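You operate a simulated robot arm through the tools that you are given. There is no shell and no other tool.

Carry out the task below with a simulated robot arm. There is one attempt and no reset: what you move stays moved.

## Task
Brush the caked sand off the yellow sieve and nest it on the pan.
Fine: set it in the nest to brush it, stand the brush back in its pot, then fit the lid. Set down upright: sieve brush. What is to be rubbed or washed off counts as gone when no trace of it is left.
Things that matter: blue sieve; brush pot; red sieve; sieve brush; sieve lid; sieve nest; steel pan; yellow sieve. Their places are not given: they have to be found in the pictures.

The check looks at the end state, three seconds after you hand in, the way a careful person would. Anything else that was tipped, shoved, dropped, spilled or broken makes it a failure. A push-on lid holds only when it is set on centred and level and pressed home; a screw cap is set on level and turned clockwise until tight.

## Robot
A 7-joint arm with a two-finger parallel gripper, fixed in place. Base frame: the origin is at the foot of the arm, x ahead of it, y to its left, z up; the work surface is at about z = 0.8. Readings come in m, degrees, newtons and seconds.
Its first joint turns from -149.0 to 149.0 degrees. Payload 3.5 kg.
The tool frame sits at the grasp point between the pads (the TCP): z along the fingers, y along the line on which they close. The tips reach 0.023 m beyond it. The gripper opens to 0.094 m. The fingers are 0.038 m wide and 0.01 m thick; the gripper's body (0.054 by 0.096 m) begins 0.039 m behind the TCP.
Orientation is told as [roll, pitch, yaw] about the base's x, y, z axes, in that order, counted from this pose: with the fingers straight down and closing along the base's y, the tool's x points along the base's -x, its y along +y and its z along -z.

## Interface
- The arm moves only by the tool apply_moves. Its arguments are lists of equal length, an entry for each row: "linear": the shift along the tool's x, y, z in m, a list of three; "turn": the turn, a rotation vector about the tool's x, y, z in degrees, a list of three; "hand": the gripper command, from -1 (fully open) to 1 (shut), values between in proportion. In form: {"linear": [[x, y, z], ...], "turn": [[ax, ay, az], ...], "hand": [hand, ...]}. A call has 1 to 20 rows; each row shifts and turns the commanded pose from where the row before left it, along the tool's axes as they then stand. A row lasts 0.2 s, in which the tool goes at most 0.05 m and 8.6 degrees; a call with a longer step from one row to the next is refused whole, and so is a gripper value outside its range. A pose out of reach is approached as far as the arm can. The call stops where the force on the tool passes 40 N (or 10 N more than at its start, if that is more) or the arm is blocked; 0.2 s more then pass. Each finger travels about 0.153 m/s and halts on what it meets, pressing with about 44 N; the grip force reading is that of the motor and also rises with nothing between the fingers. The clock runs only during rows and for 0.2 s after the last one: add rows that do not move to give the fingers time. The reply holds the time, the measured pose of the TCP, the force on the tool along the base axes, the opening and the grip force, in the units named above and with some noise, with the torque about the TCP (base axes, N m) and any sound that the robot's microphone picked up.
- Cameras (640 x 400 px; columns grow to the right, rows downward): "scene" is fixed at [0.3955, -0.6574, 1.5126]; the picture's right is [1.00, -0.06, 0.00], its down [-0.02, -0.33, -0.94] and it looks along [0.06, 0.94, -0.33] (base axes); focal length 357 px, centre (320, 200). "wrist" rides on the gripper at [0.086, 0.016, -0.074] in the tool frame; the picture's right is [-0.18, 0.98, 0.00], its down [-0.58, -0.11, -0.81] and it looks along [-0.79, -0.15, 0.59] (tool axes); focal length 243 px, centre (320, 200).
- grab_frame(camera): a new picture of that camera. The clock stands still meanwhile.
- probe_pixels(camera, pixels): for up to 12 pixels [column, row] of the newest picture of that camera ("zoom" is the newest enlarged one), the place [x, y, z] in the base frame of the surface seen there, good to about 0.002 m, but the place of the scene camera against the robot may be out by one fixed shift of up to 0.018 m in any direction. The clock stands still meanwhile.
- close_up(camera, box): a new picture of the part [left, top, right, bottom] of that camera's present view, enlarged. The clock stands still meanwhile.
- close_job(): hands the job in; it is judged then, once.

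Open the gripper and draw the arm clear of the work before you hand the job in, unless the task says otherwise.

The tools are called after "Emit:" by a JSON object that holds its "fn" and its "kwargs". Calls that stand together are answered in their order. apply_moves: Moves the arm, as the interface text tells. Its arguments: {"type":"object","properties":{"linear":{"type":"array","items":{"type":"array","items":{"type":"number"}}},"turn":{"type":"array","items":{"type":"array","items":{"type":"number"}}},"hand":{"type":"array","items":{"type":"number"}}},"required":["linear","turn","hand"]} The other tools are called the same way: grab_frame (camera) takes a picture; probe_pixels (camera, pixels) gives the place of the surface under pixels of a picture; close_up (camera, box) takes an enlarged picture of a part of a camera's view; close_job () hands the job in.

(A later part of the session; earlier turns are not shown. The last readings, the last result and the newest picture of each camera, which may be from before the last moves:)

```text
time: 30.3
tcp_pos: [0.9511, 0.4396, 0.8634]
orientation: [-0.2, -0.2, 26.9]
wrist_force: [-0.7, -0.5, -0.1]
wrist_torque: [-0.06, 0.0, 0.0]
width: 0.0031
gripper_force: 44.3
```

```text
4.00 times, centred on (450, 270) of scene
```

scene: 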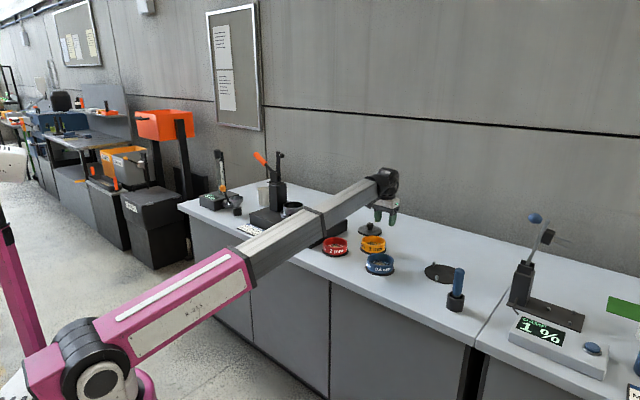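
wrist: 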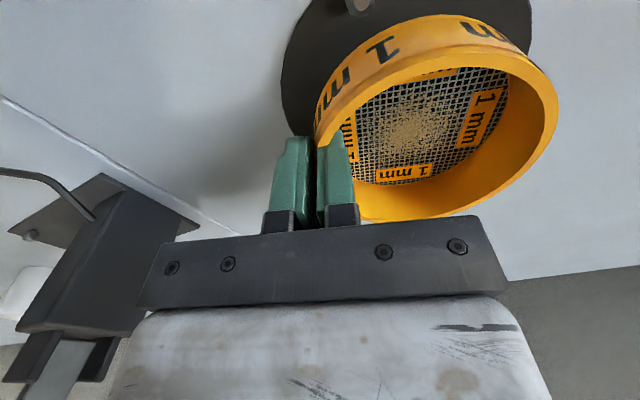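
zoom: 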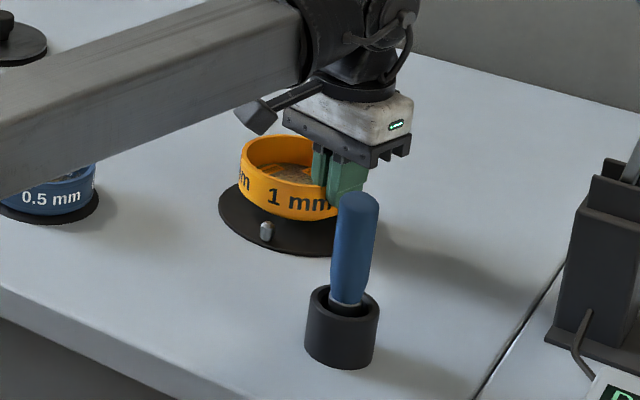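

Sieve is centred over the plate with the front pin clear at scene-zoom (265,232). I lower slowly in small steps until it rests on the plate.

Emit:
{"fn": "apply_moves", "kwargs": {"linear": [[0, 0, 0.003], [0, 0, 0.004], [0, 0, 0.004], [0, 0, 0.002], [0, 0, 0.0015], [0, 0, 0.001], [0, 0, 0]], "turn": [[0, 0, 0], [0, 0, 0], [0, 0, 0], [0, 0, 0], [0, 0, 0], [0, 0, 0], [0, 0, 0]], "hand": [1, 1, 1, 1, 1, 1, 1]}}

Emit:
{"fn": "grab_frame", "kwargs": {"camera": "wrist"}}

Emit:
{"fn": "close_up", "kwargs": {"camera": "scene", "box": [400, 220, 500, 320]}}

```text
time: 31.9
tcp_pos: [0.9513, 0.4404, 0.8489]
orientation: [-0.1, -0.2, 27.0]
wrist_force: [0.2, 0.0, -1.4]
wrist_torque: [-0.1, -0.05, -0.01]
width: 0.003
gripper_force: 44.0
```

```text
taken
```

wrist: 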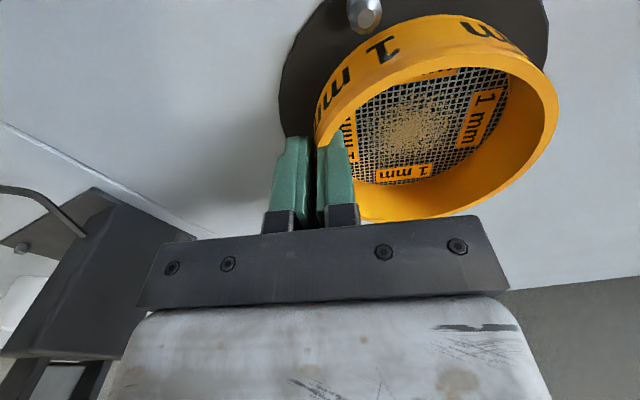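

```text
4.00 times, centred on (450, 270) of scene
```

zoom: 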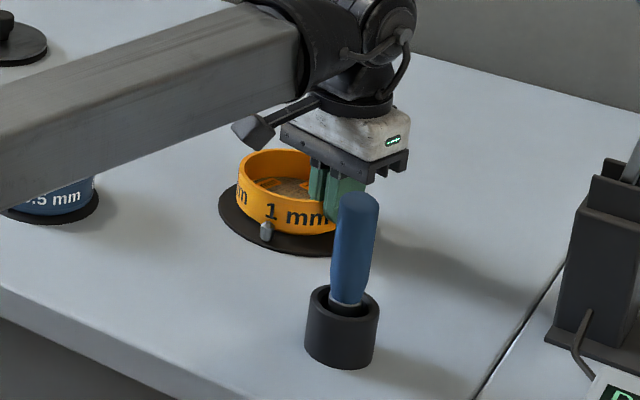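

The sieve is between the pins, still carried (−1.4 N). I lower a few more millimetres to touch down.

Emit:
{"fn": "apply_moves", "kwargs": {"linear": [[0, 0, 0.001], [0, 0, 0.001], [0, 0, 0.0005], [0, 0, 0]], "turn": [[0, 0, 0], [0, 0, 0], [0, 0, 0], [0, 0, 0]], "hand": [1, 1, 1, 1]}}

```text
time: 32.9
tcp_pos: [0.9503, 0.4391, 0.8482]
orientation: [-0.2, -0.3, 27.0]
wrist_force: [-1.2, -3.3, 22.0]
wrist_torque: [0.09, 0.49, 0.06]
width: 0.003
gripper_force: 44.9
```

Contact at 22 N. I ease up slightly and open the gripper.

Emit:
{"fn": "apply_moves", "kwargs": {"linear": [[0, 0, -0.001], [0, 0, -0.0005], [0, 0, 0], [0, 0, 0], [0, 0, 0], [0, 0, 0]], "turn": [[0, 0, 0], [0, 0, 0], [0, 0, 0], [0, 0, 0], [0, 0, 0], [0, 0, 0]], "hand": [1, 1, 0.8, 0.5, 0.2, 0.2]}}

Emit:
{"fn": "grab_frame", "kwargs": {"camera": "wrist"}}

```text
time: 34.3
tcp_pos: [0.9506, 0.4395, 0.8465]
orientation: [-0.1, -0.2, 27.0]
wrist_force: [0.1, 0.2, -0.7]
wrist_torque: [-0.02, 0.01, 0.01]
width: 0.0375
gripper_force: 0.1
```

```text
taken
```

wrist: 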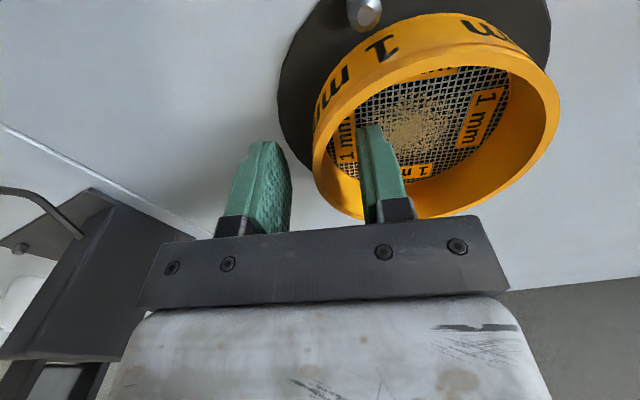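

Released cleanly. I lift straight up and draw inward to look at both the nested sieve and the brush.

Emit:
{"fn": "apply_moves", "kwargs": {"linear": [[0, 0, -0.005], [0, 0, -0.012], [0, 0, -0.02], [0, 0, -0.025], [0, 0, -0.03], [0, 0, -0.03], [0, 0, -0.025], [0, 0, -0.015], [0.008, 0, -0.008], [0.016, 0, 0], [0.024, 0, 0], [0.028, 0, 0], [0.028, 0, 0], [0.028, 0, 0], [0.02, 0, 0], [0.012, 0, 0], [0.006, 0, 0], [0, 0, 0]], "turn": [[0, 0, 0], [0, 0, 0], [0, 0, 0], [0, 0, 0], [0, 0, 0], [0, 0, 0], [0, 0, 0], [0, 0, 0], [0, 0, 0], [0, 0, 0], [0, 0, 0], [0, 0, 0], [0, 0, 0], [0, 0, 0], [0, 0, 0], [0, 0, 3], [0, 0, 3], [0, 0, 1]], "hand": [0.2, 0.2, 0.2, 0.2, 0.2, 0.2, 0.2, 0.2, 0.2, 0, -0.2, -0.2, -0.2, -0.2, -0.2, -0.2, -0.2, -0.2]}}

Emit:
{"fn": "grab_frame", "kwargs": {"camera": "wrist"}}

Emit:
{"fn": "grab_frame", "kwargs": {"camera": "scene"}}

```text
time: 38.1
tcp_pos: [0.7982, 0.3625, 1.0156]
orientation: [-0.3, -0.3, 19.9]
wrist_force: [0.4, 0.1, -0.9]
wrist_torque: [0.02, 0.0, 0.0]
width: 0.056
gripper_force: 0.1
```

```text
taken
```

wrist: 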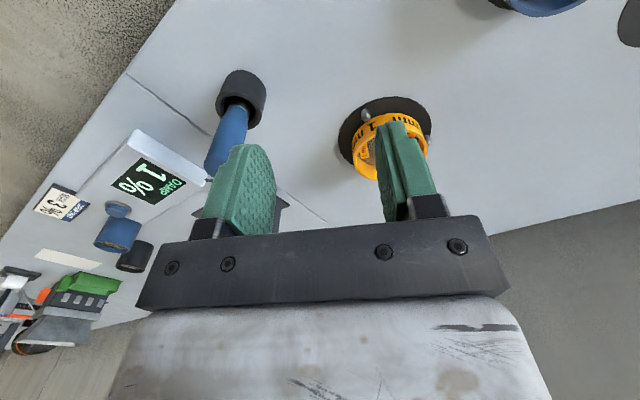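

```text
taken
```

scene: 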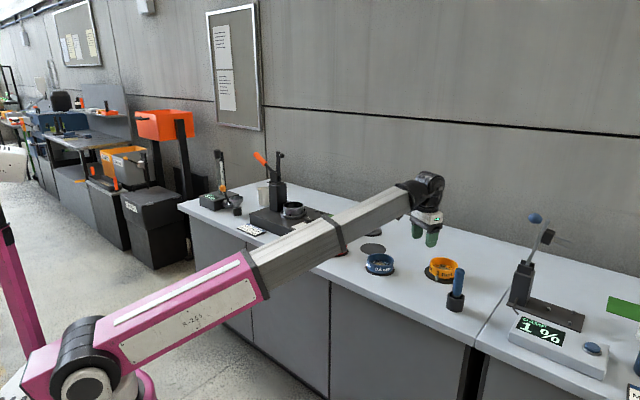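

The brush stands in its pot at (235,110), handle toward (222,165). I slide −y to line up with it for a better look.

Emit:
{"fn": "apply_moves", "kwargs": {"linear": [[0, -0.008, 0], [0, -0.016, 0], [0, -0.024, 0], [0, -0.024, 0], [0, -0.016, 0], [0, -0.0095, 0], [0, 0, 0]], "turn": [[0, 0, 0], [0, 0, 0], [0, 0, 0], [0, 0, 0], [0, 0, 0], [0, 0, 0], [0, 0, 0]], "hand": [-0.2, -0.2, -0.2, -0.2, -0.2, -0.2, -0.2]}}

Emit:
{"fn": "grab_frame", "kwargs": {"camera": "wrist"}}

Emit:
{"fn": "close_up", "kwargs": {"camera": "scene", "box": [420, 250, 500, 320]}}

```text
time: 39.7
tcp_pos: [0.8326, 0.2705, 1.0156]
orientation: [-0.1, -0.2, 19.9]
wrist_force: [0.2, -0.8, 0.6]
wrist_torque: [-0.03, -0.02, 0.01]
width: 0.0564
gripper_force: 0.2
```

```text
taken
```

wrist: 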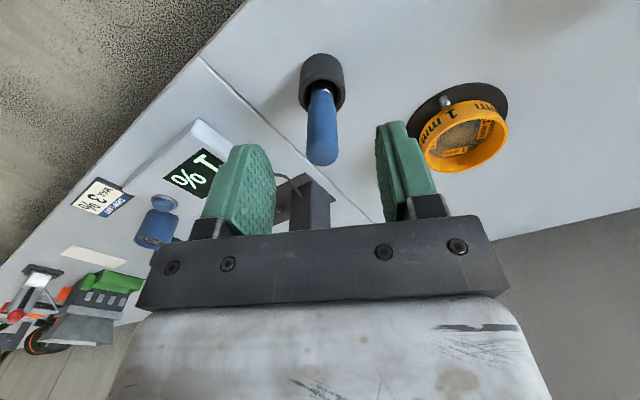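

```text
5.71 times, centred on (460, 285) of scene
```

zoom: 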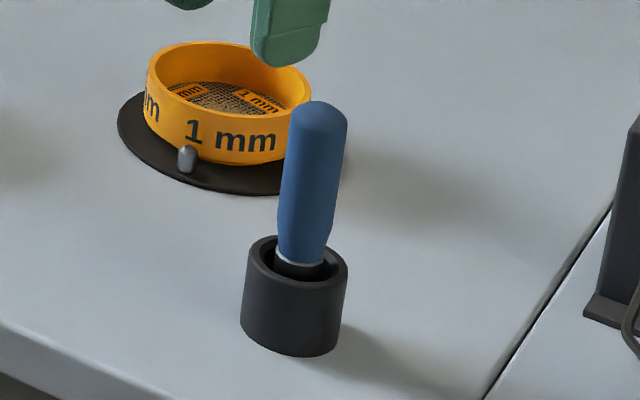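

The brush stands about vertical in its pot and the sieve sits inside the pins. I probe the handle, pot rim and the sieve rim.

Emit:
{"fn": "probe_pixels", "kwargs": {"camera": "wrist", "pixels": [[322, 155], [322, 140], [322, 120], [322, 100], [309, 140], [336, 140], [303, 80], [343, 80], [322, 58], [322, 163], [310, 110], [333, 110]]}}

Emit:
{"fn": "probe_pixels", "kwargs": {"camera": "wrist", "pixels": [[424, 140], [440, 118], [470, 105], [500, 115], [508, 135], [495, 158], [465, 171], [440, 168], [460, 135], [470, 145], [447, 103], [480, 165]]}}

Emit:
{"fn": "close_up", "kwargs": {"camera": "wrist", "box": [270, 40, 390, 180]}}

```text
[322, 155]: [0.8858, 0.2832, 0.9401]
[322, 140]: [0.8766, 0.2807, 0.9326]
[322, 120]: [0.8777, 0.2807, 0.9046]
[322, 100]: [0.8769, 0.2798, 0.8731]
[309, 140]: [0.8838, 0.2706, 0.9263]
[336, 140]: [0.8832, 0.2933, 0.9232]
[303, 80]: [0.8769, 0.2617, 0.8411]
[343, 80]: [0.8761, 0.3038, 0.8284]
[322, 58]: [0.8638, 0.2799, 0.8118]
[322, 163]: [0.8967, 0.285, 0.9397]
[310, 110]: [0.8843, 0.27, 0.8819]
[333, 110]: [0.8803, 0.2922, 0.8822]
```

```text
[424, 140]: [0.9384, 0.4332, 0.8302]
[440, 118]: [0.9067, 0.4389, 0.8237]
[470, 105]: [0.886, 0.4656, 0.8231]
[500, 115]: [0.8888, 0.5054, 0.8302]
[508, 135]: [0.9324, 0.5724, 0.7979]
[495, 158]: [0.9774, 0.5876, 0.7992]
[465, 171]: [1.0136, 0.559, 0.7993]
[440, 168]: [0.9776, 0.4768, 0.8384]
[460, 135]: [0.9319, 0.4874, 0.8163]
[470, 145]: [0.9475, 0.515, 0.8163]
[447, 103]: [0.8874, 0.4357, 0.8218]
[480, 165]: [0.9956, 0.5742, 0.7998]
```

```text
2.86 times, centred on (330, 110) of wrist
```

zoom: 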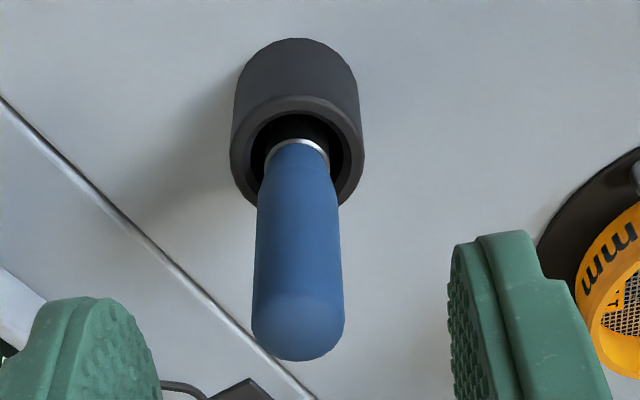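

Handle axis comes to about (0.888, 0.284), diameter ~23 mm, vertical, top z≈0.940; pot rim z≈0.841; mesh in nest z≈0.816. I move over the handle and descend to TCP z≈0.913.

Emit:
{"fn": "apply_moves", "kwargs": {"linear": [[-0.006, -0.001, 0], [-0.012, -0.001, 0], [-0.014, -0.0015, 0], [-0.013, -0.0015, 0], [-0.008, -0.001, 0], [-0.0037, 0, 0], [0, 0, 0.005], [0, 0, 0.012], [0, 0, 0.016], [0, 0, 0.018], [0, 0, 0.018], [0, 0, 0.016], [0, 0, 0.01], [0, 0, 0.005], [0, 0, 0.003], [0, 0, 0]], "turn": [[0, 0, 0], [0, 0, 0], [0, 0, 0], [0, 0, 0], [0, 0, 0], [0, 0, 0], [0, 0, 0], [0, 0, 0], [0, 0, 0], [0, 0, 0], [0, 0, 0], [0, 0, 0], [0, 0, 0], [0, 0, 0], [0, 0, 0], [0, 0, 0]], "hand": [-0.2, -0.2, -0.2, -0.2, -0.2, -0.2, -0.2, -0.2, -0.2, -0.2, -0.2, -0.2, -0.2, -0.2, -0.2, -0.2]}}

Emit:
{"fn": "grab_frame", "kwargs": {"camera": "wrist"}}

Emit:
{"fn": "close_up", "kwargs": {"camera": "scene", "box": [410, 210, 510, 320]}}

```text
time: 43.1
tcp_pos: [0.8869, 0.2853, 0.913]
orientation: [-0.2, -0.3, 20.0]
wrist_force: [-0.6, -0.7, -0.2]
wrist_torque: [-0.01, 0.01, 0.0]
width: 0.0565
gripper_force: 0.1
```

```text
taken
```

wrist: 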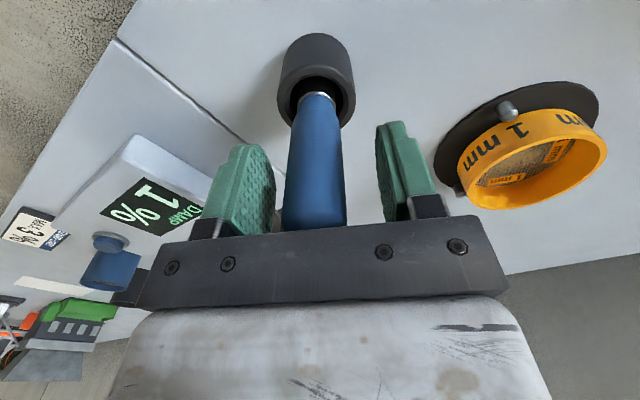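

```text
3.64 times, centred on (460, 265) of scene
```

zoom: 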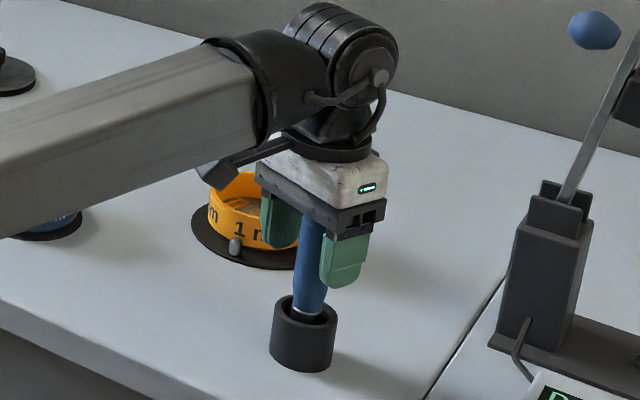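

The handle is between the fingers, about 2 mm toward the left one. I correct by 2 mm and close gradually.

Emit:
{"fn": "apply_moves", "kwargs": {"linear": [[0, -0.002, 0], [0, 0, 0], [0, 0, 0], [0, 0, 0], [0, 0, 0], [0, 0, 0], [0, 0, 0], [0, 0, 0]], "turn": [[0, 0, 0], [0, 0, 0], [0, 0, 0], [0, 0, 0], [0, 0, 0], [0, 0, 0], [0, 0, 0], [0, 0, 0]], "hand": [-0.2, 0.1, 0.3, 0.4, 0.5, 0.6, 1, 1]}}

Emit:
{"fn": "grab_frame", "kwargs": {"camera": "wrist"}}

```text
time: 44.9
tcp_pos: [0.8874, 0.2823, 0.9132]
orientation: [-0.1, -0.2, 20.0]
wrist_force: [0.3, 0.1, -0.2]
wrist_torque: [-0.06, 0.01, 0.04]
width: 0.0257
gripper_force: 43.6
```

```text
taken
```

wrist: 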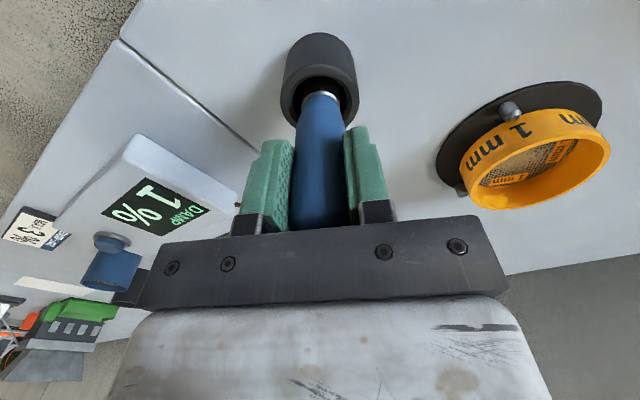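

Handle gripped (25.7 mm). I lift the brush straight out of the pot by 0.09 m and look.

Emit:
{"fn": "apply_moves", "kwargs": {"linear": [[0, 0, -0.003], [0, 0, -0.006], [0, 0, -0.01], [0, 0, -0.014], [0, 0, -0.016], [0, 0, -0.016], [0, 0, -0.014], [0, 0, -0.008], [0, 0, -0.003], [0, 0, 0]], "turn": [[0, 0, 0], [0, 0, 0], [0, 0, 0], [0, 0, 0], [0, 0, 0], [0, 0, 0], [0, 0, 0], [0, 0, 0], [0, 0, 0], [0, 0, 0]], "hand": [1, 1, 1, 1, 1, 1, 1, 1, 1, 1]}}

Emit:
{"fn": "grab_frame", "kwargs": {"camera": "wrist"}}

Emit:
{"fn": "close_up", "kwargs": {"camera": "scene", "box": [410, 200, 510, 320]}}

```text
time: 47.1
tcp_pos: [0.8874, 0.2829, 1.0034]
orientation: [-0.3, -0.2, 20.0]
wrist_force: [0.3, 0.0, -1.5]
wrist_torque: [-0.02, -0.02, -0.02]
width: 0.0256
gripper_force: 43.8
```

```text
taken
```

wrist: 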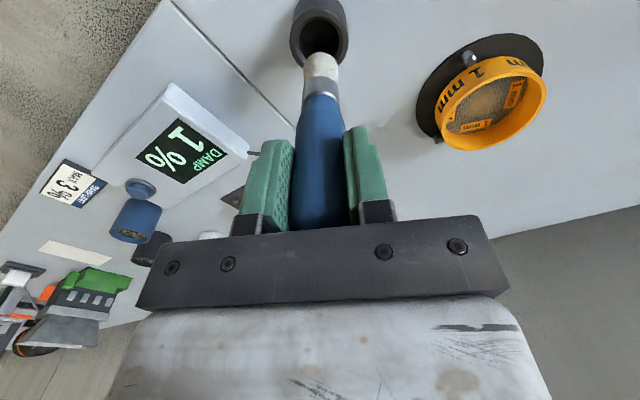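

```text
3.33 times, centred on (460, 260) of scene
```

zoom: 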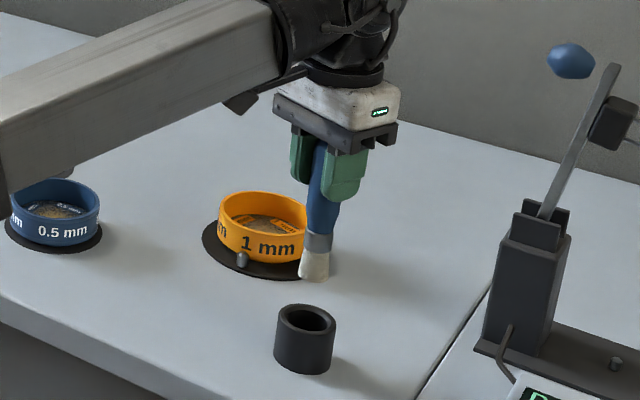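

The brush is out; white bristles visible at (321,65) in the wrist view. I probe the bristles and the empty pot's opening.

Emit:
{"fn": "close_up", "kwargs": {"camera": "wrist", "box": [270, 0, 390, 120]}}

Emit:
{"fn": "probe_pixels", "kwargs": {"camera": "wrist", "pixels": [[321, 55], [321, 70], [321, 85], [321, 110], [307, 65], [336, 65], [295, 40], [345, 40], [320, 20], [300, 20], [341, 20], [318, 35]]}}

Emit:
{"fn": "probe_pixels", "kwargs": {"camera": "scene", "pixels": [[454, 282], [455, 275], [455, 260], [449, 294], [458, 295], [454, 293]]}}

```text
3.33 times, centred on (330, 60) of wrist
```

zoom: 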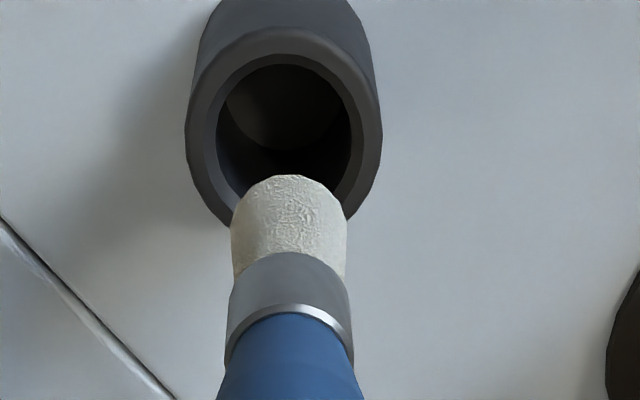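

```text
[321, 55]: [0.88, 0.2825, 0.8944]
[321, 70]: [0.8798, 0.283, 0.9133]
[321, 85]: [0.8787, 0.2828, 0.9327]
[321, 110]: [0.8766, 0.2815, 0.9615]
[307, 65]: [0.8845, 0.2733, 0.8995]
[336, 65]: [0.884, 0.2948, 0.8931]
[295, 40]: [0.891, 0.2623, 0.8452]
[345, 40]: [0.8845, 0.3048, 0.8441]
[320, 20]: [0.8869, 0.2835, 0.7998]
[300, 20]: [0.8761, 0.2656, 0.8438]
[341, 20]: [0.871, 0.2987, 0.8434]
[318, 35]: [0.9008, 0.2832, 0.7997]
```

```text
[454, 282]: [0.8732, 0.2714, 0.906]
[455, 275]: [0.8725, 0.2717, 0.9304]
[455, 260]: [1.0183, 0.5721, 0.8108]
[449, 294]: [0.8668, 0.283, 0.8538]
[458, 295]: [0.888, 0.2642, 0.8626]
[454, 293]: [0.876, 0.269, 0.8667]
```

Bristle bottom is ~0.1115 m below the TCP (z≈0.892 now). Pot centre is about (0.888, 0.284). I carry the brush over the sieve centre (0.930, 0.4825) at this height and look.

Emit:
{"fn": "apply_moves", "kwargs": {"linear": [[-0.004, 0.006, 0], [-0.008, 0.012, 0], [-0.012, 0.019, 0], [-0.014, 0.0225, 0], [-0.0155, 0.026, 0], [-0.0155, 0.026, 0], [-0.014, 0.0225, 0], [-0.012, 0.019, 0], [-0.008, 0.0125, 0], [-0.0037, 0.006, 0], [0, 0, 0]], "turn": [[0, 0, 0], [0, 0, 0], [0, 0, 0], [0, 0, 0], [0, 0, 0], [0, 0, 0], [0, 0, 0], [0, 0, 0], [0, 0, 0], [0, 0, 0], [0, 0, 0]], "hand": [1, 1, 1, 1, 1, 1, 1, 1, 1, 1, 1]}}

Emit:
{"fn": "grab_frame", "kwargs": {"camera": "wrist"}}

Emit:
{"fn": "close_up", "kwargs": {"camera": "scene", "box": [400, 200, 500, 310]}}

```text
time: 49.5
tcp_pos: [0.9301, 0.4807, 1.0042]
orientation: [-0.2, -0.2, 20.1]
wrist_force: [0.6, 0.7, -0.4]
wrist_torque: [0.0, 0.02, -0.04]
width: 0.0256
gripper_force: 43.5
```

```text
taken
```

wrist: 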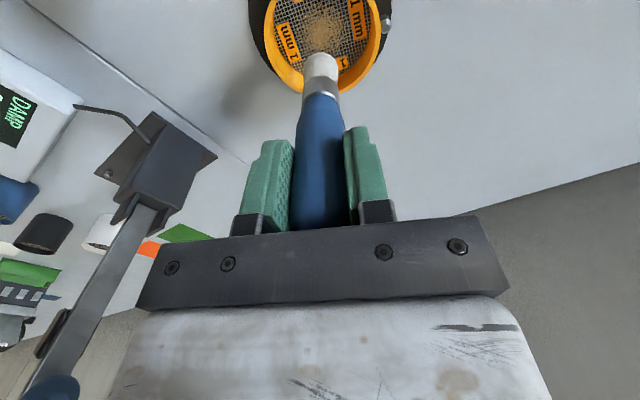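

```text
3.64 times, centred on (450, 255) of scene
```

zoom: 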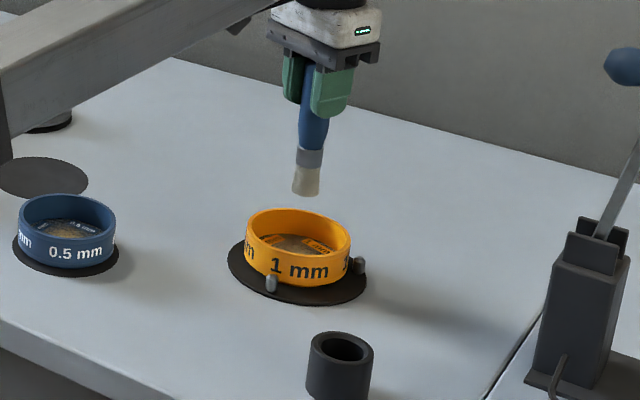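

The brush hangs above the sieve. I probe the sieve's rim and mesh to confirm its centre and the sand patch extent.

Emit:
{"fn": "close_up", "kwargs": {"camera": "wrist", "box": [240, 0, 400, 100]}}

Emit:
{"fn": "probe_pixels", "kwargs": {"camera": "wrist", "pixels": [[265, 15], [267, 40], [277, 65], [290, 82], [348, 90], [366, 72], [378, 45], [378, 15], [320, 30], [300, 25], [340, 25], [320, 10]]}}

```text
4.00 times, centred on (320, 50) of wrist
```

zoom: 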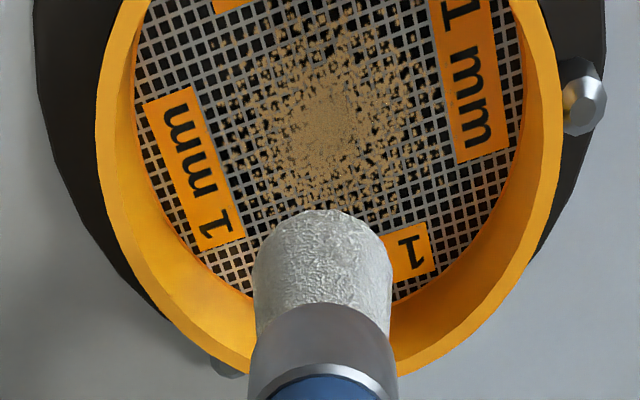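

```text
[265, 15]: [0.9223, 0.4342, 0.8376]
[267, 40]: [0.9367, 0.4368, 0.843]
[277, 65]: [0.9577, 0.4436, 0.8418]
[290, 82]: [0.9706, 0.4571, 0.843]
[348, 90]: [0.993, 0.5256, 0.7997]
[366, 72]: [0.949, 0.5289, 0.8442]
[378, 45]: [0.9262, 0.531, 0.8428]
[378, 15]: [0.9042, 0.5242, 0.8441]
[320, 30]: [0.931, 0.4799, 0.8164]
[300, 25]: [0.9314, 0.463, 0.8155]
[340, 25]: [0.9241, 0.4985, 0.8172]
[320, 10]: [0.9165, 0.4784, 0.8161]
```

Sieve centre ≈ (0.9307, 0.4838), mesh z≈0.8163, sand within ~0.027 m of centre. I descend to just above the mesh.

Emit:
{"fn": "apply_moves", "kwargs": {"linear": [[0, 0.001, 0.005], [0, 0.001, 0.01], [0, 0, 0.014], [0, 0, 0.014], [0, 0, 0.012], [0, 0, 0.008], [0, 0, 0.005], [0, 0, 0.002], [0, 0, 0]], "turn": [[0, 0, 0], [0, 0, 0], [0, 0, 0], [0, 0, 0], [0, 0, 0], [0, 0, 0], [0, 0, 0], [0, 0, 0], [0, 0, 0]], "hand": [1, 1, 1, 1, 1, 1, 1, 1, 1]}}

Emit:
{"fn": "apply_moves", "kwargs": {"linear": [[0, 0, 0.0015], [0, 0, 0.0015], [0, 0, 0.0015], [0, 0, 0]], "turn": [[0, 0, 0], [0, 0, 0], [0, 0, 0], [0, 0, 0]], "hand": [1, 1, 1, 1]}}

```text
time: 51.5
tcp_pos: [0.9301, 0.4835, 0.9331]
orientation: [-0.2, -0.2, 20.0]
wrist_force: [0.8, 0.1, -0.4]
wrist_torque: [0.0, 0.0, -0.01]
width: 0.0256
gripper_force: 44.1
```

```text
time: 52.5
tcp_pos: [0.9304, 0.4826, 0.9302]
orientation: [-0.1, -0.2, 20.0]
wrist_force: [0.2, 0.2, -0.4]
wrist_torque: [0.01, 0.0, -0.01]
width: 0.0258
gripper_force: 44.2
```

No contact yet at TCP z≈0.930. I continue down in 1 mm steps.

Emit:
{"fn": "apply_moves", "kwargs": {"linear": [[0, 0, 0.001], [0, 0, 0.001], [0, 0, 0.001], [0, 0, 0]], "turn": [[0, 0, 0], [0, 0, 0], [0, 0, 0], [0, 0, 0]], "hand": [1, 1, 1, 1]}}

Emit:
{"fn": "close_up", "kwargs": {"camera": "wrist", "box": [200, 0, 440, 150]}}

```text
time: 53.5
tcp_pos: [0.929, 0.4817, 0.9281]
orientation: [-0.2, -0.3, 20.0]
wrist_force: [0.4, 1.6, 22.9]
wrist_torque: [0.32, -0.12, 0.02]
width: 0.0258
gripper_force: 43.9
```

```text
2.67 times, centred on (320, 75) of wrist
```

zoom: 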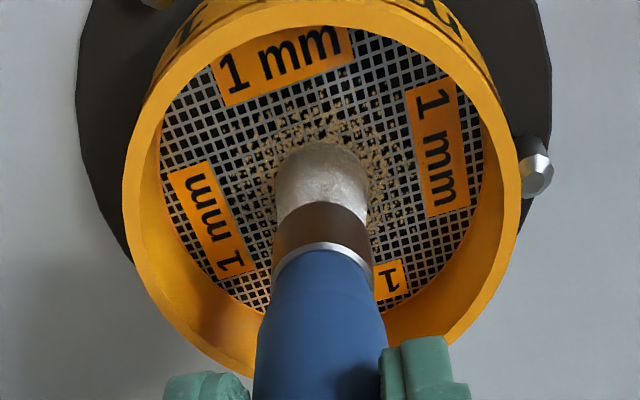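

Contact made (~23 N), and sand near the brush is already thinning. I ease the pressure slightly and brush a 10 mm circle around the centre.

Emit:
{"fn": "apply_moves", "kwargs": {"linear": [[0, 0, -0.0008], [0.005, 0, 0], [0.005, 0, 0], [-0.00293, 0.00707, 0], [-0.00707, 0.00293, 0], [-0.00707, -0.00293, 0], [-0.00293, -0.00707, 0], [0.00293, -0.00707, 0], [0.00707, -0.00293, 0], [0.00707, 0.00293, 0], [0.00293, 0.00707, 0], [0, 0, 0]], "turn": [[0, 0, 0], [0, 0, 0], [0, 0, 0], [0, 0, 0], [0, 0, 0], [0, 0, 0], [0, 0, 0], [0, 0, 0], [0, 0, 0], [0, 0, 0], [0, 0, 0], [0, 0, 0]], "hand": [1, 1, 1, 1, 1, 1, 1, 1, 1, 1, 1, 1]}}

Emit:
{"fn": "close_up", "kwargs": {"camera": "wrist", "box": [200, 0, 440, 150]}}

```text
time: 56.1
tcp_pos: [0.9202, 0.4768, 0.9268]
orientation: [-0.2, -0.1, 20.0]
wrist_force: [4.9, -8.2, 10.6]
wrist_torque: [-1.0, -0.4, 0.05]
width: 0.0257
gripper_force: 44.0
```

```text
2.67 times, centred on (320, 75) of wrist
```

zoom: 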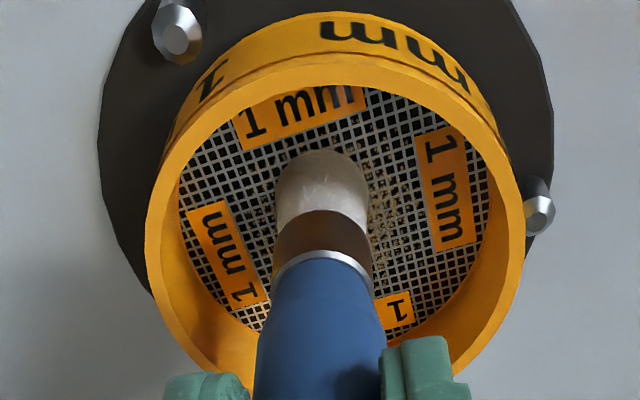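

Sand is coming off (only the right-hand specks near (390,230) in the zoom are left). I brush a wider 20 mm circle.

Emit:
{"fn": "apply_moves", "kwargs": {"linear": [[0.005, 0, 0], [0.005, 0, 0], [-0.00268, 0.01, 0], [-0.00732, 0.00732, 0], [-0.01, 0.00268, 0], [-0.01, -0.00268, 0], [-0.00732, -0.00732, 0], [-0.00268, -0.01, 0], [0.00268, -0.01, 0], [0.00732, -0.00732, 0], [0.01, -0.00268, 0], [0.01, 0.00268, 0], [0.00732, 0.00732, 0], [0.00268, 0.01, 0], [0, 0, 0]], "turn": [[0, 0, 0], [0, 0, 0], [0, 0, 0], [0, 0, 0], [0, 0, 0], [0, 0, 0], [0, 0, 0], [0, 0, 0], [0, 0, 0], [0, 0, 0], [0, 0, 0], [0, 0, 0], [0, 0, 0], [0, 0, 0], [0, 0, 0]], "hand": [1, 1, 1, 1, 1, 1, 1, 1, 1, 1, 1, 1, 1, 1, 1]}}

Emit:
{"fn": "close_up", "kwargs": {"camera": "wrist", "box": [200, 0, 440, 150]}}

Emit:
{"fn": "close_up", "kwargs": {"camera": "scene", "box": [400, 200, 500, 310]}}

```text
time: 59.3
tcp_pos: [0.9106, 0.4758, 0.9263]
orientation: [-0.2, -0.3, 19.9]
wrist_force: [-0.3, -1.7, 1.7]
wrist_torque: [-0.19, 0.0, 0.02]
width: 0.0255
gripper_force: 44.2
```

```text
2.67 times, centred on (320, 75) of wrist
```

zoom: 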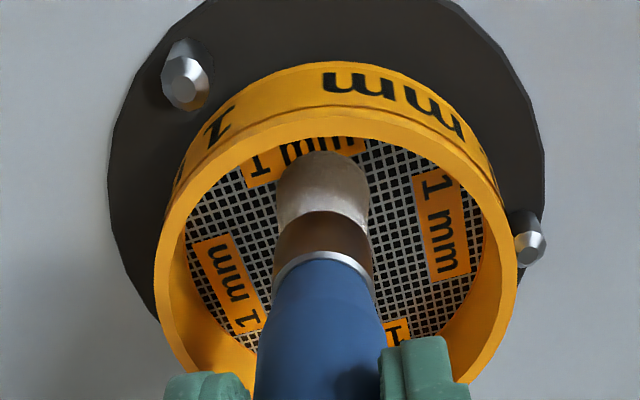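

```text
3.64 times, centred on (450, 255) of scene
```

zoom: 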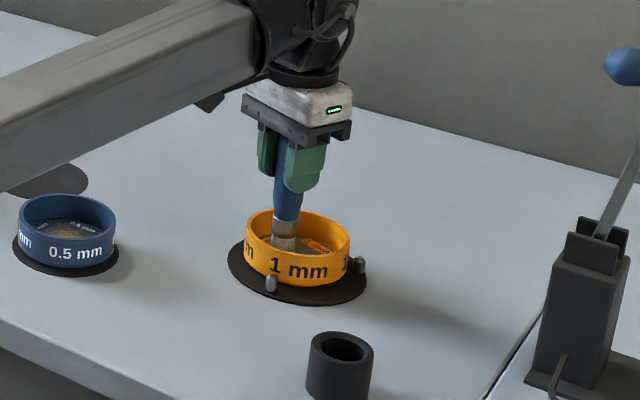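

The visible mesh looks clean. To be thorough I add one wider pass (27 mm circle) with slightly more pressure, then cross the centre.

Emit:
{"fn": "apply_moves", "kwargs": {"linear": [[0.0035, 0, 0.0004], [0.0035, 0, 0], [-0.00362, 0.0135, 0], [-0.00988, 0.00988, 0], [-0.0135, 0.00362, 0], [-0.0135, -0.00362, 0], [-0.00988, -0.00988, 0], [-0.00362, -0.0135, 0], [0.00362, -0.0135, 0], [0.00988, -0.00988, 0], [0.0135, -0.00362, 0], [0.0135, 0.00362, 0], [0.00988, 0.00988, 0], [0.00362, 0.0135, 0], [-0.009, 0, 0], [-0.009, 0, 0], [-0.009, 0, 0], [0, 0, 0]], "turn": [[0, 0, 0], [0, 0, 0], [0, 0, 0], [0, 0, 0], [0, 0, 0], [0, 0, 0], [0, 0, 0], [0, 0, 0], [0, 0, 0], [0, 0, 0], [0, 0, 0], [0, 0, 0], [0, 0, 0], [0, 0, 0], [0, 0, 0], [0, 0, 0], [0, 0, 0], [0, 0, 0]], "hand": [1, 1, 1, 1, 1, 1, 1, 1, 1, 1, 1, 1, 1, 1, 1, 1, 1, 1]}}

Emit:
{"fn": "close_up", "kwargs": {"camera": "wrist", "box": [200, 0, 440, 150]}}

```text
time: 63.1
tcp_pos: [0.9291, 0.4831, 0.9269]
orientation: [-0.2, -0.1, 20.0]
wrist_force: [-1.6, 0.6, 4.1]
wrist_torque: [0.1, 0.33, 0.01]
width: 0.0253
gripper_force: 44.1
```

```text
2.67 times, centred on (320, 75) of wrist
```

zoom: 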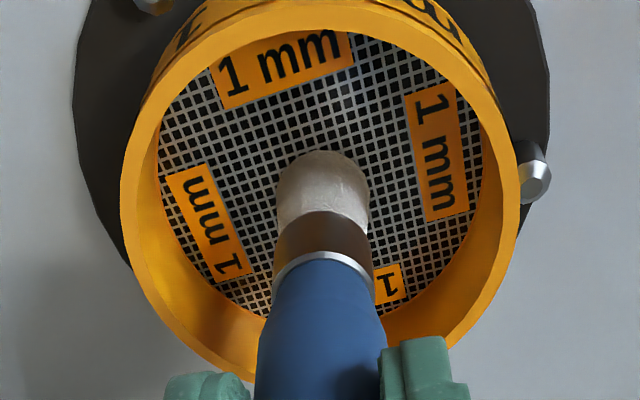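

The mesh looks clean around the brush. I lift the brush out of the sieve and inspect the whole mesh.

Emit:
{"fn": "apply_moves", "kwargs": {"linear": [[0, 0, -0.002], [0, 0, -0.005], [0, 0, -0.01], [0, 0, -0.014], [0, 0, -0.016], [0, 0, -0.014], [0, 0, -0.01], [0, 0, -0.005], [0, -0.006, 0], [0.005, -0.012, 0], [0.007, -0.012, 0], [0.005, -0.008, 0], [0, -0.002, 0], [0, 0, 0]], "turn": [[0, 0, 0], [0, 0, 0], [0, 0, 0], [0, 0, 0], [0, 0, 0], [0, 0, 0], [0, 0, 0], [0, 0, 0], [0, 0, 0], [0, 0, 0], [0, 0, 0], [0, 0, 0], [0, 0, 0], [0, 0, 0]], "hand": [1, 1, 1, 1, 1, 1, 1, 1, 1, 1, 1, 1, 1, 1]}}

Emit:
{"fn": "grab_frame", "kwargs": {"camera": "wrist"}}

Emit:
{"fn": "close_up", "kwargs": {"camera": "wrist", "box": [280, 0, 440, 100]}}

Emit:
{"fn": "close_up", "kwargs": {"camera": "scene", "box": [400, 210, 500, 310]}}

```text
time: 66.1
tcp_pos: [0.927, 0.4392, 1.0031]
orientation: [-0.2, -0.3, 20.0]
wrist_force: [0.4, -0.3, -0.8]
wrist_torque: [-0.03, 0.05, 0.03]
width: 0.0254
gripper_force: 44.2
```

```text
taken
```

wrist: 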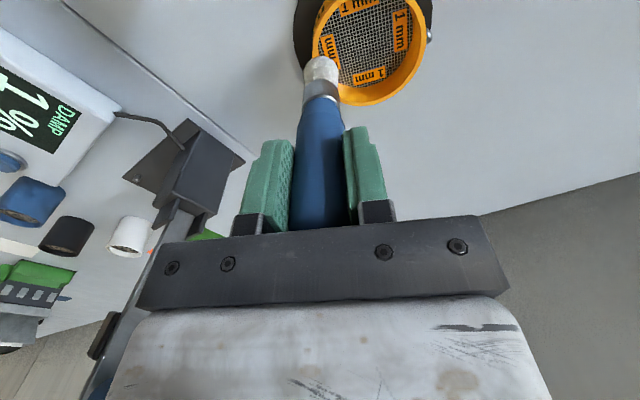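

```text
4.00 times, centred on (360, 50) of wrist
```

zoom: 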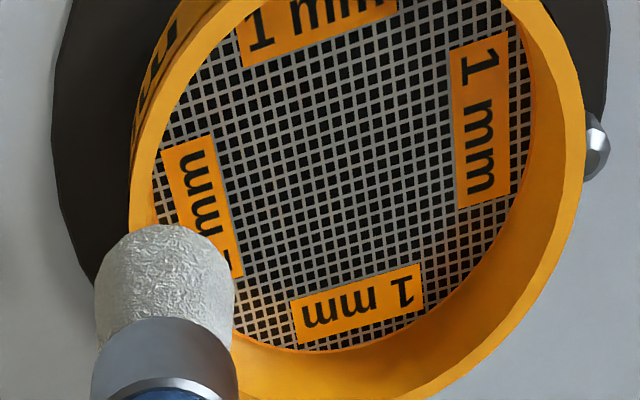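

```text
4.00 times, centred on (450, 260) of scene
```

zoom: 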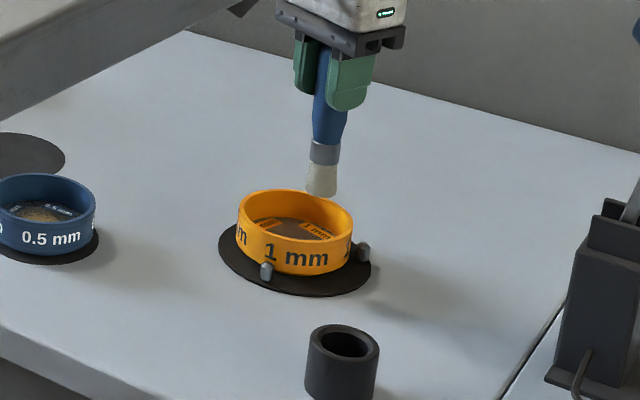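

Mesh is fully clean. I probe the bristle tip again to see whether the brush slipped in the grip before returning it to the pot.

Emit:
{"fn": "probe_pixels", "kwargs": {"camera": "wrist", "pixels": [[321, 59], [321, 70], [321, 85], [321, 100], [321, 120], [309, 75], [333, 75], [306, 90], [337, 90]]}}

```text
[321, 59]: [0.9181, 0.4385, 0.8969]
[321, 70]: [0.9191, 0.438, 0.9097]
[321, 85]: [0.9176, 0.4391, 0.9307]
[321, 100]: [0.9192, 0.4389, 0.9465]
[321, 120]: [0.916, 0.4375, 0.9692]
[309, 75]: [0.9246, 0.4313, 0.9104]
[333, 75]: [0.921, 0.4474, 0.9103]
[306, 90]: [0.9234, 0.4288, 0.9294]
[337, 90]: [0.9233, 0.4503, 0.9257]
```

The brush is still vertical in the grip. I carry it back over the pot at the pose where I picked it up (TCP ≈ 0.8873, 0.2824).

Emit:
{"fn": "apply_moves", "kwargs": {"linear": [[0.004, -0.006, 0], [0.008, -0.012, 0], [0.0125, -0.018, 0], [0.0145, -0.0215, 0], [0.0145, -0.0215, 0], [0.0145, -0.0215, 0], [0.012, -0.017, 0], [0.0075, -0.0105, 0], [0.0036, -0.0058, 0], [0, 0, 0]], "turn": [[0, 0, 0], [0, 0, 0], [0, 0, 0], [0, 0, 0], [0, 0, 0], [0, 0, 0], [0, 0, 0], [0, 0, 0], [0, 0, 0], [0, 0, 0]], "hand": [1, 1, 1, 1, 1, 1, 1, 1, 1, 1]}}

Emit:
{"fn": "close_up", "kwargs": {"camera": "wrist", "box": [270, 0, 390, 120]}}

Emit:
{"fn": "close_up", "kwargs": {"camera": "scene", "box": [410, 220, 510, 320]}}

```text
time: 68.3
tcp_pos: [0.8871, 0.2819, 1.003]
orientation: [-0.2, -0.2, 20.0]
wrist_force: [-1.2, -0.7, -0.5]
wrist_torque: [-0.01, -0.04, 0.01]
width: 0.0255
gripper_force: 43.6
```

```text
3.33 times, centred on (330, 60) of wrist
```

zoom: 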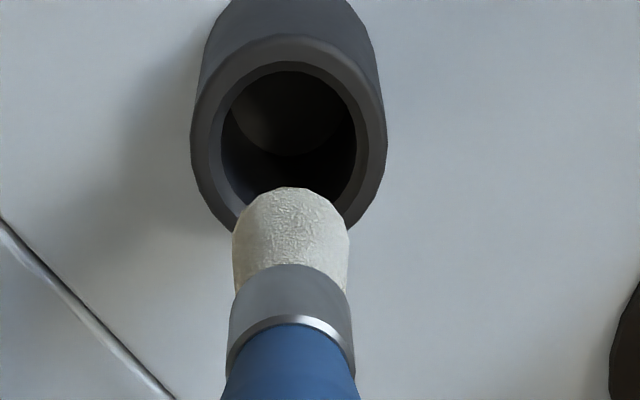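

```text
4.00 times, centred on (460, 270) of scene
```

zoom: 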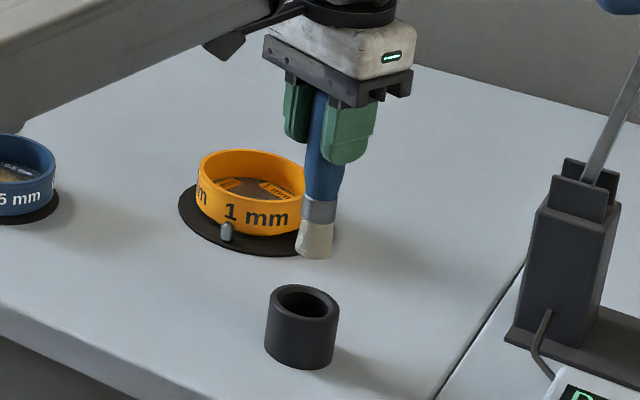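

The bristles line up with the pot within ~1–2 mm. I nudge +1 mm in y and 1 mm outward, and lower the brush into the pot.

Emit:
{"fn": "apply_moves", "kwargs": {"linear": [[-0.001, 0.0011, 0.004], [0, 0, 0.008], [0, 0, 0.012], [0, 0, 0.014], [0, 0, 0.014], [0, 0, 0.012], [0, 0, 0.009], [0, 0, 0.006], [0, 0, 0.004], [0, 0, 0.002], [0, 0, 0]], "turn": [[0, 0, 0], [0, 0, 0], [0, 0, 0], [0, 0, 0], [0, 0, 0], [0, 0, 0], [0, 0, 0], [0, 0, 0], [0, 0, 0], [0, 0, 0], [0, 0, 0]], "hand": [1, 1, 1, 1, 1, 1, 1, 1, 1, 1, 1]}}

Emit:
{"fn": "close_up", "kwargs": {"camera": "wrist", "box": [250, 0, 410, 120]}}

Emit:
{"fn": "close_up", "kwargs": {"camera": "scene", "box": [410, 220, 510, 320]}}

```text
time: 70.7
tcp_pos: [0.8887, 0.283, 0.9171]
orientation: [-0.3, -0.1, 20.0]
wrist_force: [0.5, 0.9, 0.3]
wrist_torque: [-0.01, 0.0, 0.0]
width: 0.0254
gripper_force: 44.4
```

```text
3.33 times, centred on (330, 60) of wrist
```

zoom: 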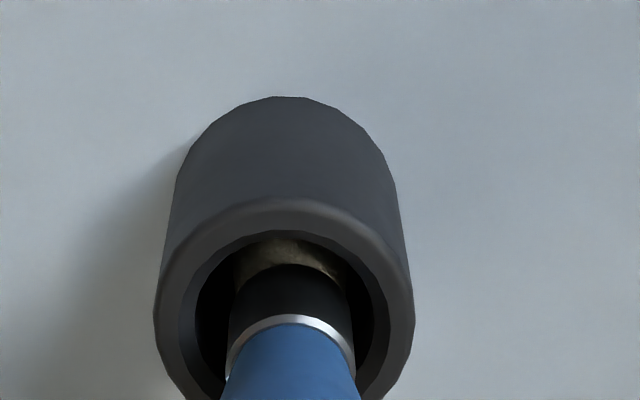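

```text
4.00 times, centred on (460, 270) of scene
```

zoom: 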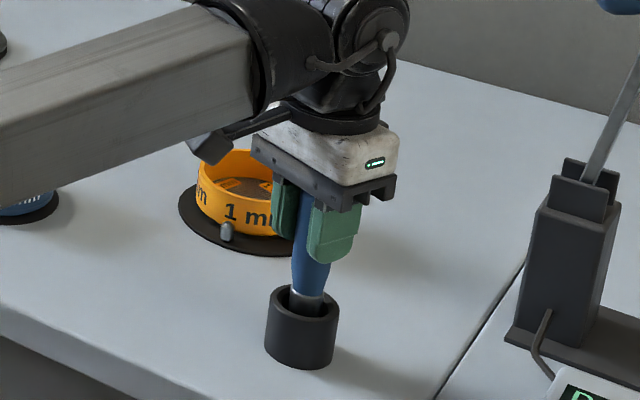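

The brush is inside the pot, centred, with no contact yet. I lower in small steps until it stands on the pot floor.

Emit:
{"fn": "apply_moves", "kwargs": {"linear": [[0, 0, 0.0015], [0, 0, 0.0015], [0, 0, 0.001], [0, 0, 0]], "turn": [[0, 0, 0], [0, 0, 0], [0, 0, 0], [0, 0, 0]], "hand": [1, 1, 1, 1]}}

```text
time: 71.7
tcp_pos: [0.8877, 0.2832, 0.9128]
orientation: [-0.2, -0.1, 20.0]
wrist_force: [-1.0, -0.3, -0.4]
wrist_torque: [-0.03, 0.04, -0.02]
width: 0.0255
gripper_force: 44.1
```

Emit:
{"fn": "apply_moves", "kwargs": {"linear": [[0, 0, 0.0008], [0, 0, 0.0008], [0, 0, 0.0008], [0, 0, 0]], "turn": [[0, 0, 0], [0, 0, 0], [0, 0, 0], [0, 0, 0]], "hand": [1, 1, 1, 1]}}

```text
time: 72.7
tcp_pos: [0.8881, 0.2829, 0.9106]
orientation: [-0.2, -0.3, 20.0]
wrist_force: [0.5, 0.2, 1.7]
wrist_torque: [-0.05, -0.06, 0.0]
width: 0.0252
gripper_force: 44.1
```

A first light touch (force changes sign). One more small step to confirm.

Emit:
{"fn": "apply_moves", "kwargs": {"linear": [[0, 0, 0.0008], [0, 0, 0]], "turn": [[0, 0, 0], [0, 0, 0]], "hand": [1, 1]}}

```text
time: 73.3
tcp_pos: [0.8881, 0.2832, 0.9113]
orientation: [-0.2, -0.2, 19.9]
wrist_force: [2.7, 0.2, 13.7]
wrist_torque: [0.04, -0.09, 0.0]
width: 0.0257
gripper_force: 44.2
```

Firm contact (13.7 N). I relieve the pressure and open the fingers gently.

Emit:
{"fn": "apply_moves", "kwargs": {"linear": [[0, 0, -0.0008], [0, 0, 0], [0, 0, 0], [0, 0, 0], [0, 0, 0], [0, 0, 0], [0, 0, 0], [0, 0, 0], [0, 0, 0]], "turn": [[0, 0, 0], [0, 0, 0], [0, 0, 0], [0, 0, 0], [0, 0, 0], [0, 0, 0], [0, 0, 0], [0, 0, 0], [0, 0, 0]], "hand": [1, 1, 0.45, 0.42, 0.38, 0.3, 0.15, -0.1, -0.2]}}

Emit:
{"fn": "grab_frame", "kwargs": {"camera": "wrist"}}

Emit:
{"fn": "close_up", "kwargs": {"camera": "scene", "box": [410, 220, 510, 320]}}

```text
time: 75.3
tcp_pos: [0.8873, 0.282, 0.9112]
orientation: [-0.2, -0.3, 20.0]
wrist_force: [0.4, 0.6, -0.1]
wrist_torque: [0.0, 0.02, -0.03]
width: 0.0566
gripper_force: 0.0
```

```text
taken
```

wrist: 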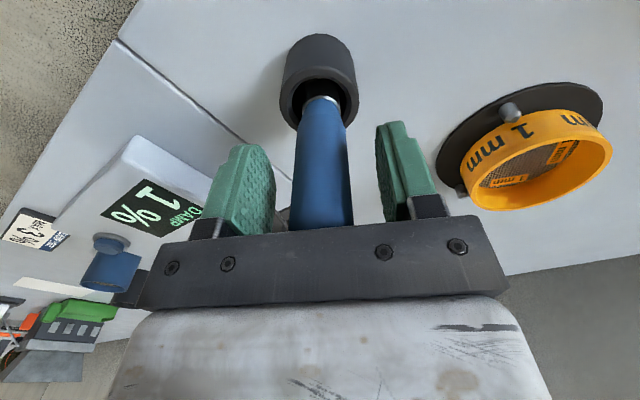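

```text
4.00 times, centred on (460, 270) of scene
```

zoom: 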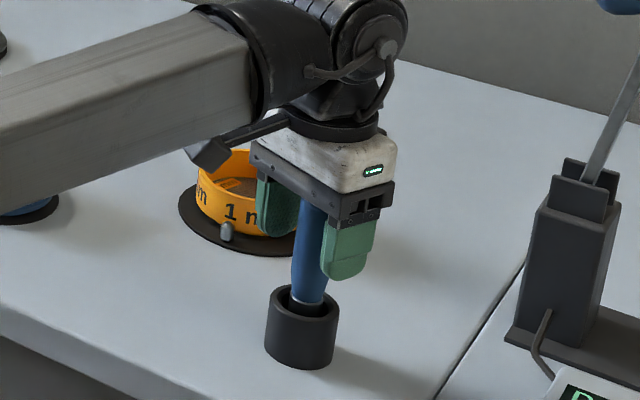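

The brush stands upright in the pot. I lift straight up clear of the handle and inspect.

Emit:
{"fn": "apply_moves", "kwargs": {"linear": [[0, 0, -0.004], [0, 0, -0.01], [0, 0, -0.016], [0, 0, -0.02], [0, 0, -0.02], [0, 0, -0.016], [0, 0, -0.01], [0, 0, -0.004], [0, 0, 0]], "turn": [[0, 0, 0], [0, 0, 0], [0, 0, 0], [0, 0, 0], [0, 0, 0], [0, 0, 0], [0, 0, 0], [0, 0, 0], [0, 0, 0]], "hand": [-0.2, -0.2, -0.2, -0.2, -0.2, -0.2, -0.2, -0.2, -0.2]}}

Emit:
{"fn": "grab_frame", "kwargs": {"camera": "wrist"}}

Emit:
{"fn": "close_up", "kwargs": {"camera": "scene", "box": [410, 220, 510, 320]}}

```text
time: 77.3
tcp_pos: [0.8874, 0.2841, 1.0122]
orientation: [-0.1, -0.2, 19.9]
wrist_force: [-0.9, -0.1, 0.8]
wrist_torque: [0.02, 0.02, -0.03]
width: 0.0563
gripper_force: 0.0
```

```text
taken
```

wrist: 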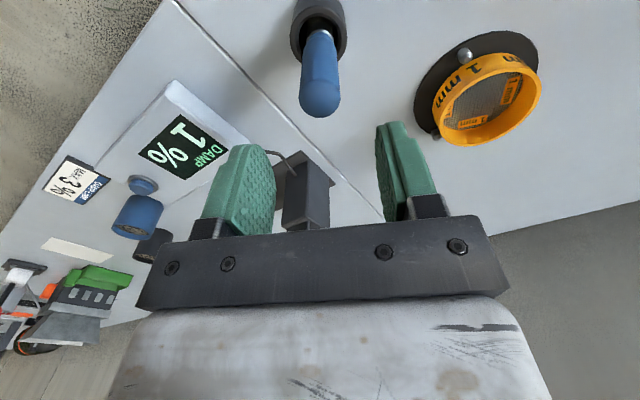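

```text
4.00 times, centred on (460, 270) of scene
```

zoom: 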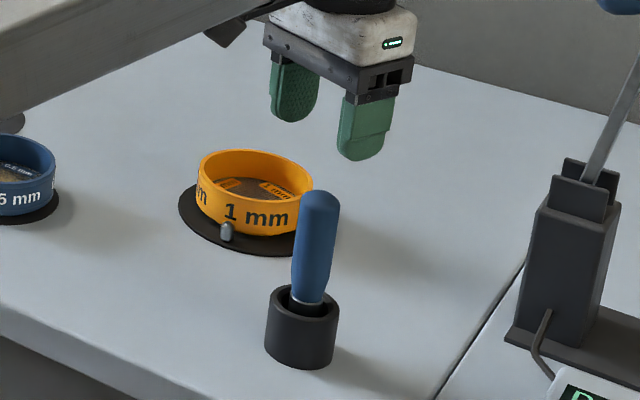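

The brush stands upright in its pot. Before re-gripping the sieve I want a good look at the pan and post; I check them first in the scene view.

Emit:
{"fn": "close_up", "kwargs": {"camera": "scene", "box": [230, 130, 350, 250]}}

Emit:
{"fn": "probe_pixels", "kwargs": {"camera": "scene", "pixels": [[280, 155], [278, 180], [278, 200], [292, 205], [284, 208], [302, 208], [293, 216], [286, 214], [300, 214], [259, 158], [272, 170], [310, 216]]}}

```text
3.33 times, centred on (290, 190) of scene
```

zoom: 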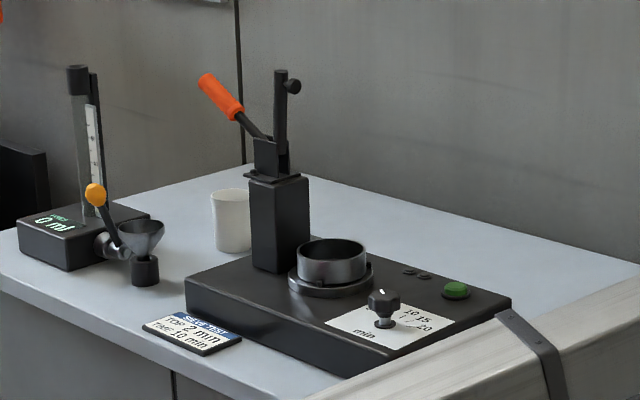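

```text
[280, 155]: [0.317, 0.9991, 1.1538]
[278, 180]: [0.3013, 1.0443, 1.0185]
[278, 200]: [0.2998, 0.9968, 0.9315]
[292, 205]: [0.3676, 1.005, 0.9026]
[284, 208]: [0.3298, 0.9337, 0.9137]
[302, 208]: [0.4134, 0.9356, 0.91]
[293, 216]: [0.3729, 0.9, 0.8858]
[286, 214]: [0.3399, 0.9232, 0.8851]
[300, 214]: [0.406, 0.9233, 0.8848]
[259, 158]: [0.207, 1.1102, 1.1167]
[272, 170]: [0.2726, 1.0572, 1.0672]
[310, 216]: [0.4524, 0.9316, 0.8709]
```

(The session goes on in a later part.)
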